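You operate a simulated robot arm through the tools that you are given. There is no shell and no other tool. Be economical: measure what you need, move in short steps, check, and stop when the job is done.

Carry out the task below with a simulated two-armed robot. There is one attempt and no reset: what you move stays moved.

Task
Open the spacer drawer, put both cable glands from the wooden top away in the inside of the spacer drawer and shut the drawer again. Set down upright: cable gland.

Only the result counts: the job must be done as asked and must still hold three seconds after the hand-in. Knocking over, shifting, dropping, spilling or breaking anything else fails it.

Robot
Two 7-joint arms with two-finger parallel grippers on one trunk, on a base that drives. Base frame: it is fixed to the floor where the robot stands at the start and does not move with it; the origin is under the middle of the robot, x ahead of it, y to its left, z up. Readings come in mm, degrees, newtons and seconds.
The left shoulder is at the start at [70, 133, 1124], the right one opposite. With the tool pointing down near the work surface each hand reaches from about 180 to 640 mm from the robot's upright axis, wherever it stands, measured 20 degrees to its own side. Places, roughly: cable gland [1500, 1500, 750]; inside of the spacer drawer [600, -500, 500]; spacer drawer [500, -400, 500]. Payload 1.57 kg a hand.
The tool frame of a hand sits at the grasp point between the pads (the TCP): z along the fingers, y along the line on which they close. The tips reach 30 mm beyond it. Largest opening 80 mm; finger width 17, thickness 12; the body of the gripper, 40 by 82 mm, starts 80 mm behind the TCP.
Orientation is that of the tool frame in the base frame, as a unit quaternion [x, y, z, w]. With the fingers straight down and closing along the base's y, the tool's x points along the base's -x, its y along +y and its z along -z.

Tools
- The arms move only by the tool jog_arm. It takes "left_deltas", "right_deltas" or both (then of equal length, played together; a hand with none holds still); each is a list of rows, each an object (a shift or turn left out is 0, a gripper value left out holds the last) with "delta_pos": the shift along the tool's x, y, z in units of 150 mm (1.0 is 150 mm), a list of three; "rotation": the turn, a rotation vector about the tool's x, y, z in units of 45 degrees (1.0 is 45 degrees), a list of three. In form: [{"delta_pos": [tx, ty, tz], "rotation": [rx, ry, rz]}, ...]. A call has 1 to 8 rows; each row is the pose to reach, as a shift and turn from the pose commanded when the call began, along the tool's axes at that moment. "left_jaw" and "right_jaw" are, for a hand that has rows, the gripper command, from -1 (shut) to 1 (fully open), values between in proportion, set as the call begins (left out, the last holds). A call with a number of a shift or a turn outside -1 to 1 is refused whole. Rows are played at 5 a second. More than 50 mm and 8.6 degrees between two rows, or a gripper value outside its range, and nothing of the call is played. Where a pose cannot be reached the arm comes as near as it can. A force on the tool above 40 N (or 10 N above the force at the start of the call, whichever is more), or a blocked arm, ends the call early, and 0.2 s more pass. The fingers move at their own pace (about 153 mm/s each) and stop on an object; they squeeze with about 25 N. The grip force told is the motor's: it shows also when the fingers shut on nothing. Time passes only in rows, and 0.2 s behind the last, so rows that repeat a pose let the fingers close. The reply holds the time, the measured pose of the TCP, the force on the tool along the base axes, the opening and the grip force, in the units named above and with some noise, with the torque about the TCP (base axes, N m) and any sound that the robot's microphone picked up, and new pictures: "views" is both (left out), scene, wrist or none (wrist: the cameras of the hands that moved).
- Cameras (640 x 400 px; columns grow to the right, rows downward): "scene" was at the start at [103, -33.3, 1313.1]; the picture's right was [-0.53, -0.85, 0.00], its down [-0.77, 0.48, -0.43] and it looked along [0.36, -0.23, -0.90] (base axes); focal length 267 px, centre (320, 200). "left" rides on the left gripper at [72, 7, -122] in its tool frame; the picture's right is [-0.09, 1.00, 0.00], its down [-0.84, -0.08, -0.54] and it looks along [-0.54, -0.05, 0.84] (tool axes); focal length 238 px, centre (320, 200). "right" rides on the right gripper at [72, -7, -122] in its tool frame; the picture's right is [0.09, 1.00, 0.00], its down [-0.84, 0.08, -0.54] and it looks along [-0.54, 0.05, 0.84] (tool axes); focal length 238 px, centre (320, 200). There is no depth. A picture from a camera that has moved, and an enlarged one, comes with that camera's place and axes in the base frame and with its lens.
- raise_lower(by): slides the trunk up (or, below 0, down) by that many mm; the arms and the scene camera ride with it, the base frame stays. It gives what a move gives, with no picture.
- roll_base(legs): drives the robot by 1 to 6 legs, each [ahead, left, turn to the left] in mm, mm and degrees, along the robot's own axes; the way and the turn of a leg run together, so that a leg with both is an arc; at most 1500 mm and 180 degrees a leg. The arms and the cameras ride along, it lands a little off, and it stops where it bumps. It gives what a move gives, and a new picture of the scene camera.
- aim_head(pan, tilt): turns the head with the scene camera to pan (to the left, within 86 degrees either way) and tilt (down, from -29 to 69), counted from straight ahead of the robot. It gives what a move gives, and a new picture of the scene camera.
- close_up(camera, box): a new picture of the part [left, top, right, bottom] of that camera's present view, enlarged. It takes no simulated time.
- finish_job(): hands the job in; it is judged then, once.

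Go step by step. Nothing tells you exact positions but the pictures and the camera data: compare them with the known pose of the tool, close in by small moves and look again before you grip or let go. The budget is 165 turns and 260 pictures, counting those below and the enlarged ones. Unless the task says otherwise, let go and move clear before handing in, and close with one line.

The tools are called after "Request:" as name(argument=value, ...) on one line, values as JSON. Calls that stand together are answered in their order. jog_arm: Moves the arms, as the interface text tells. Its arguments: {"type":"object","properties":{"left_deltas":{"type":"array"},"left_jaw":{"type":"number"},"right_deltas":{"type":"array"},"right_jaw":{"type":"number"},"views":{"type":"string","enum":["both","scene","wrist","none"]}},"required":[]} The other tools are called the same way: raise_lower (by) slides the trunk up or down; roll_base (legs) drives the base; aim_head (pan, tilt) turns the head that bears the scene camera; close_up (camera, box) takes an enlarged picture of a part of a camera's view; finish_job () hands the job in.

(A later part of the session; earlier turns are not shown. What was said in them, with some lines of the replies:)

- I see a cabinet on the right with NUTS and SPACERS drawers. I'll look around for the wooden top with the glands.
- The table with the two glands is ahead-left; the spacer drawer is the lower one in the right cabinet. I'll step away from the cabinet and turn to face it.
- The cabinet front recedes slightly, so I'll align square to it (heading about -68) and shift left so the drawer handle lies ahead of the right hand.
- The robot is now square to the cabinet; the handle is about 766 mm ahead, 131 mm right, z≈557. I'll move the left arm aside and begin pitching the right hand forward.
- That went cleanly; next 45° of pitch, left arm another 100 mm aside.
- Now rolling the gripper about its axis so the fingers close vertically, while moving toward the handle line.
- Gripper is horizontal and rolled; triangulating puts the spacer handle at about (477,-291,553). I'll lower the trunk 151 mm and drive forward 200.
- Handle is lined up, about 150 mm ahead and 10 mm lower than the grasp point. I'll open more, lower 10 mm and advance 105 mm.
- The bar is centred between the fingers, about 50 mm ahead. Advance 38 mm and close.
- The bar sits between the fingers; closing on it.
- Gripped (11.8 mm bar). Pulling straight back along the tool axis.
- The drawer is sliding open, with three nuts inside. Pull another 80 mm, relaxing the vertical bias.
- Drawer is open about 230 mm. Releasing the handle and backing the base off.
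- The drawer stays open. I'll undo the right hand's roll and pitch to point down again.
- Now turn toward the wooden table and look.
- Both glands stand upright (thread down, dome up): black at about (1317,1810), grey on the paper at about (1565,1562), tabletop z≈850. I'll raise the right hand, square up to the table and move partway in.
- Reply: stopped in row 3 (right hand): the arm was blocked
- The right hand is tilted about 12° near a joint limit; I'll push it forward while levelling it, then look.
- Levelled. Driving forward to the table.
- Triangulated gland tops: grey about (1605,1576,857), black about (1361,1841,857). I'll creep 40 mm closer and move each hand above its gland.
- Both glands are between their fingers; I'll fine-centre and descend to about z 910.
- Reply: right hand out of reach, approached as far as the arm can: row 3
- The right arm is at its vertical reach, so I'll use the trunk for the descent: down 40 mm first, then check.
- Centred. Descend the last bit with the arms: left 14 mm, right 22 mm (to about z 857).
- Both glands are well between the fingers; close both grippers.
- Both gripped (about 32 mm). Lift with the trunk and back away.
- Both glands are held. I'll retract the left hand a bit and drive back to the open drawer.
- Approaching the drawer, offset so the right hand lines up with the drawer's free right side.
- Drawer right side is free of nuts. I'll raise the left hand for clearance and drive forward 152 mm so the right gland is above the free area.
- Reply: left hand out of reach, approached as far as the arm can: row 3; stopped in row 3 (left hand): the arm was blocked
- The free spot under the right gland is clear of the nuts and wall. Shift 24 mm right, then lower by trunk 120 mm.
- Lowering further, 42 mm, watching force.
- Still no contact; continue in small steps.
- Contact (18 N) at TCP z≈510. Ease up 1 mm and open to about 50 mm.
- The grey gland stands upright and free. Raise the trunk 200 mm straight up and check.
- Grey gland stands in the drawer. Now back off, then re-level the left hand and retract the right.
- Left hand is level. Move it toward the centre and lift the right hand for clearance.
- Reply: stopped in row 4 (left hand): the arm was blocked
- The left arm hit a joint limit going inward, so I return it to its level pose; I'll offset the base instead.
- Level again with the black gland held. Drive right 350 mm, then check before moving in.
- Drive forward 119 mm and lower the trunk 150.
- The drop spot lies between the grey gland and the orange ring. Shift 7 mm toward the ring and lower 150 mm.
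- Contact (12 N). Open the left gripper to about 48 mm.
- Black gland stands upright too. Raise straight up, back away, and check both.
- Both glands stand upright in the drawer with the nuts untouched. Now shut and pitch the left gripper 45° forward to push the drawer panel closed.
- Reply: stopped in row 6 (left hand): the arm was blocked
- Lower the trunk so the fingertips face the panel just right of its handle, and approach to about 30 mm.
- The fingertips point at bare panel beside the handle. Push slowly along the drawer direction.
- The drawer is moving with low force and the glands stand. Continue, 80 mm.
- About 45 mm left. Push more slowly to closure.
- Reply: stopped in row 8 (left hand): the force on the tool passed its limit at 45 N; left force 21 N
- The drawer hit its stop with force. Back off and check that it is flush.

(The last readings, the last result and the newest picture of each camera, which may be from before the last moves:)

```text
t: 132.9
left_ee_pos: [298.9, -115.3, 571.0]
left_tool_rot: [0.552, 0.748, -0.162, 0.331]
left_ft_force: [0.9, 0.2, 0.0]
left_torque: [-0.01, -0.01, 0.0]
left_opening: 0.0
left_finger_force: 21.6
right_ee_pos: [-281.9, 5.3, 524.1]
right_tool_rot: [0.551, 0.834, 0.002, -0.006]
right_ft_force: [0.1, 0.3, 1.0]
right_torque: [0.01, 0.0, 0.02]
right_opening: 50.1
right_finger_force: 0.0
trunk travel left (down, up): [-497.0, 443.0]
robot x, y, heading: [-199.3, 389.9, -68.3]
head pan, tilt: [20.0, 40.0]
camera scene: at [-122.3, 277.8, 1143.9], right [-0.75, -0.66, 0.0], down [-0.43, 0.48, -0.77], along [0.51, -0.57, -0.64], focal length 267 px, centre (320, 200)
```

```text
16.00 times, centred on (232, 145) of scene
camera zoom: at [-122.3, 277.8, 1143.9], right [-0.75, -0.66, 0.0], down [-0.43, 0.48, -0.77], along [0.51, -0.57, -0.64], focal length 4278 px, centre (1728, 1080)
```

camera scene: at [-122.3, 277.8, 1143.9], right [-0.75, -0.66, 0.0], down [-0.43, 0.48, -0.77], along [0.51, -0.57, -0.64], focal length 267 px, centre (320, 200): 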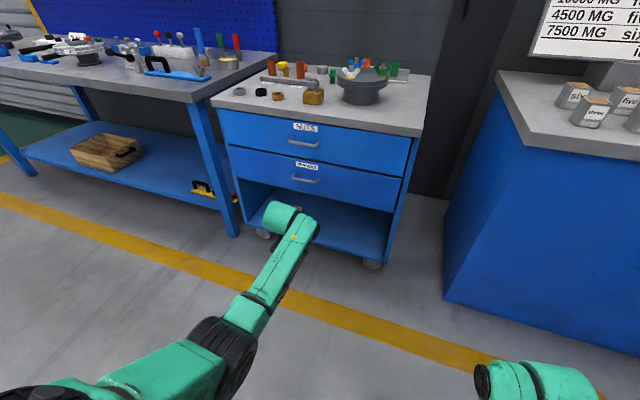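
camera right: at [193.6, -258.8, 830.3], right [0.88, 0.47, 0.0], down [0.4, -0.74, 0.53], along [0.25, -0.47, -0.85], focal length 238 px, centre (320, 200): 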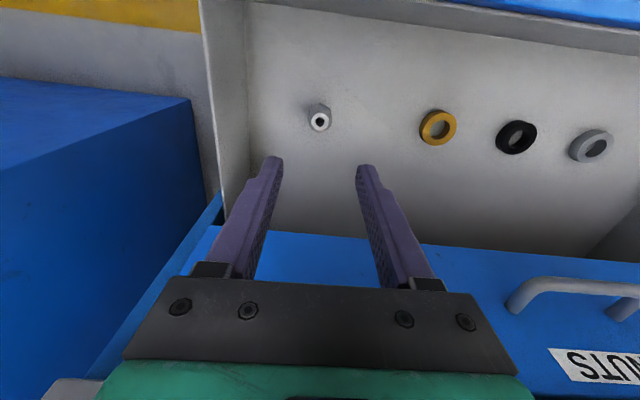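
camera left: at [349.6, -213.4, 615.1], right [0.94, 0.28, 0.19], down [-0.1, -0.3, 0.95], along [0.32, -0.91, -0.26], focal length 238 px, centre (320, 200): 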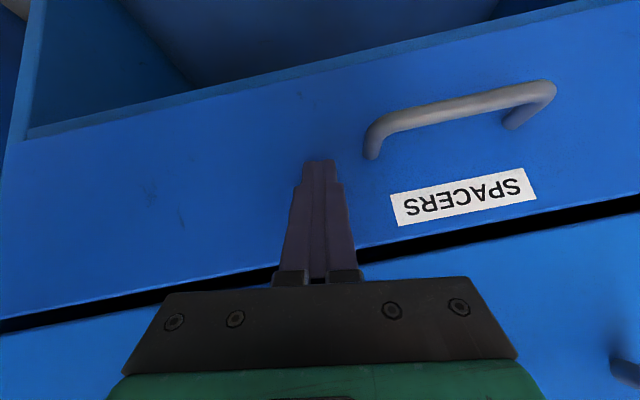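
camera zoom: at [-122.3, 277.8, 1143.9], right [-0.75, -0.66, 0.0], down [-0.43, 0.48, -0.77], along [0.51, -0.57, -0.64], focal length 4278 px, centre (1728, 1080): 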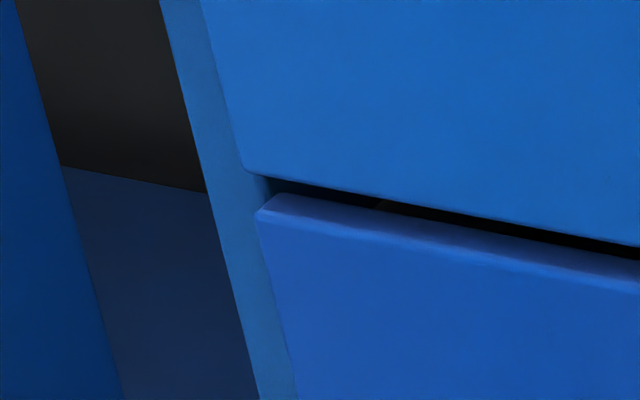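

The front looks nearly flush, but I want to compare with the initial picture, so I'll return to the earlier viewpoint.

Request:
raise_lower(by=201)

Request:
roll_base(legs=[[0, 508, 0], [115, 0, 0]])

Request:
aim_head(pan=0, tilt=45)

Request:
close_up(camera="scene", box=[240, 100, 560, 300])

```text
t: 135.1
left_ee_pos: [299.3, -114.4, 773.6]
left_tool_rot: [0.553, 0.748, -0.162, 0.33]
left_ft_force: [0.0, -0.2, 0.1]
left_torque: [-0.01, 0.0, -0.03]
left_opening: 0.0
left_finger_force: 21.5
right_ee_pos: [-281.7, 4.6, 724.8]
right_tool_rot: [0.552, 0.834, 0.003, -0.007]
right_ft_force: [-0.6, 0.1, 0.4]
right_torque: [0.01, -0.02, -0.05]
right_opening: 49.8
right_finger_force: 0.1
trunk travel left (down, up): [-698.0, 242.0]
robot x, y, heading: [-196.4, 388.3, -68.4]
head pan, tilt: [20.0, 40.0]
```

```text
t: 138.9
left_ee_pos: [812.3, -33.9, 772.7]
left_tool_rot: [0.552, 0.748, -0.161, 0.332]
left_ft_force: [-0.1, -0.7, 0.3]
left_torque: [-0.03, -0.03, -0.04]
left_opening: 0.0
left_finger_force: 21.2
right_ee_pos: [233.1, 85.0, 725.2]
right_tool_rot: [0.55, 0.835, 0.002, -0.006]
right_ft_force: [0.6, 0.2, -0.2]
right_torque: [0.03, 0.0, -0.02]
right_opening: 50.2
right_finger_force: 0.0
trunk travel left (down, up): [-698.0, 242.0]
robot x, y, heading: [311.0, 468.9, -68.2]
head pan, tilt: [20.0, 40.0]
camera scene: at [391.1, 358.5, 1345.0], right [-0.75, -0.67, 0.0], down [-0.43, 0.48, -0.77], along [0.51, -0.57, -0.64], focal length 267 px, centre (320, 200)
```

scene: 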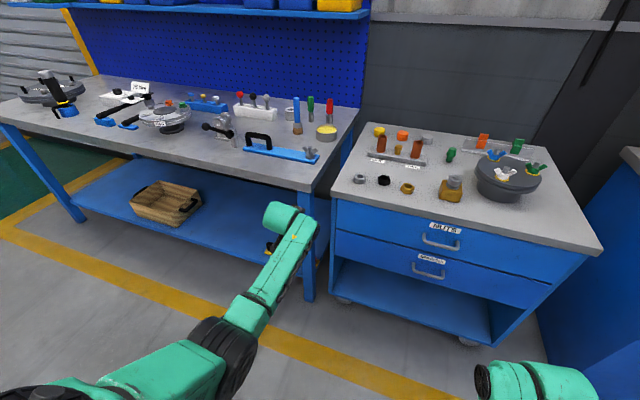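

```text
t: 139.7
left_ee_pos: [813.6, -35.3, 772.5]
left_tool_rot: [0.552, 0.748, -0.162, 0.331]
left_ft_force: [0.6, 0.0, -0.2]
left_torque: [0.0, 0.01, -0.02]
left_opening: 0.0
left_finger_force: 21.7
right_ee_pos: [232.8, 84.3, 724.0]
right_tool_rot: [0.55, 0.835, 0.002, -0.006]
right_ft_force: [-0.5, -0.4, 0.0]
right_torque: [0.0, 0.01, 0.0]
right_opening: 50.0
right_finger_force: 0.0
trunk travel left (down, up): [-698.0, 242.0]
robot x, y, heading: [312.8, 470.8, -68.3]
head pan, tilt: [0.0, 45.0]
camera scene: at [364.9, 346.5, 1337.8], right [-0.93, -0.37, 0.0], down [-0.26, 0.66, -0.71], along [0.26, -0.66, -0.71], focal length 267 px, centre (320, 200)
```

scene: 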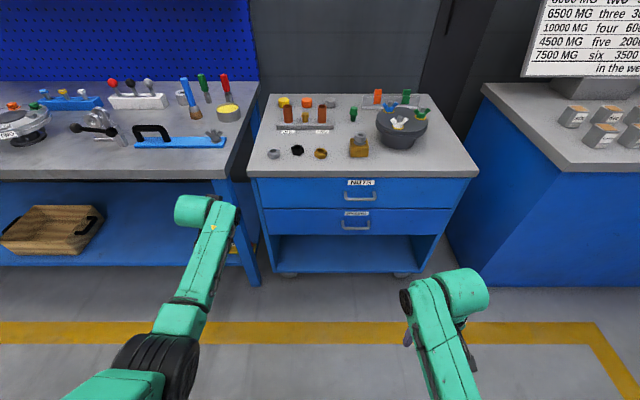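

```text
2.00 times, centred on (400, 200) of scene
camera zoom: at [364.9, 346.5, 1337.8], right [-0.93, -0.37, 0.0], down [-0.26, 0.66, -0.71], along [0.26, -0.66, -0.71], focal length 535 px, centre (160, 200)
```

zoom: 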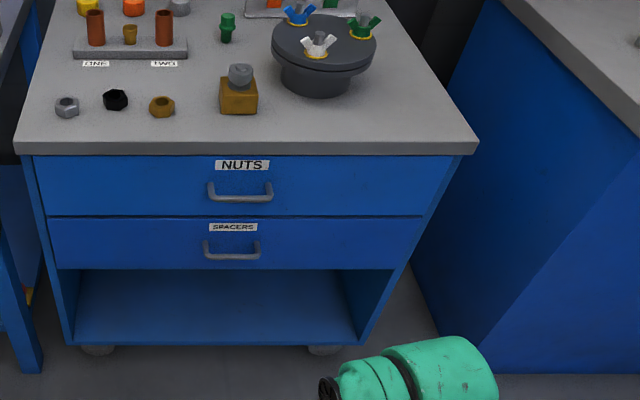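

From the same viewpoint, the drawer front, label and handle match the first picture, so the drawer is fully closed. Both glands were standing upright inside when last seen, and both arms are clear. Handing in.

Request:
finish_job()

```text
The job is handed in.
```

I put both cable glands upright in the spacer drawer and shut it. The closed drawer matches the starting picture, but I couldn't see inside once it was shut.
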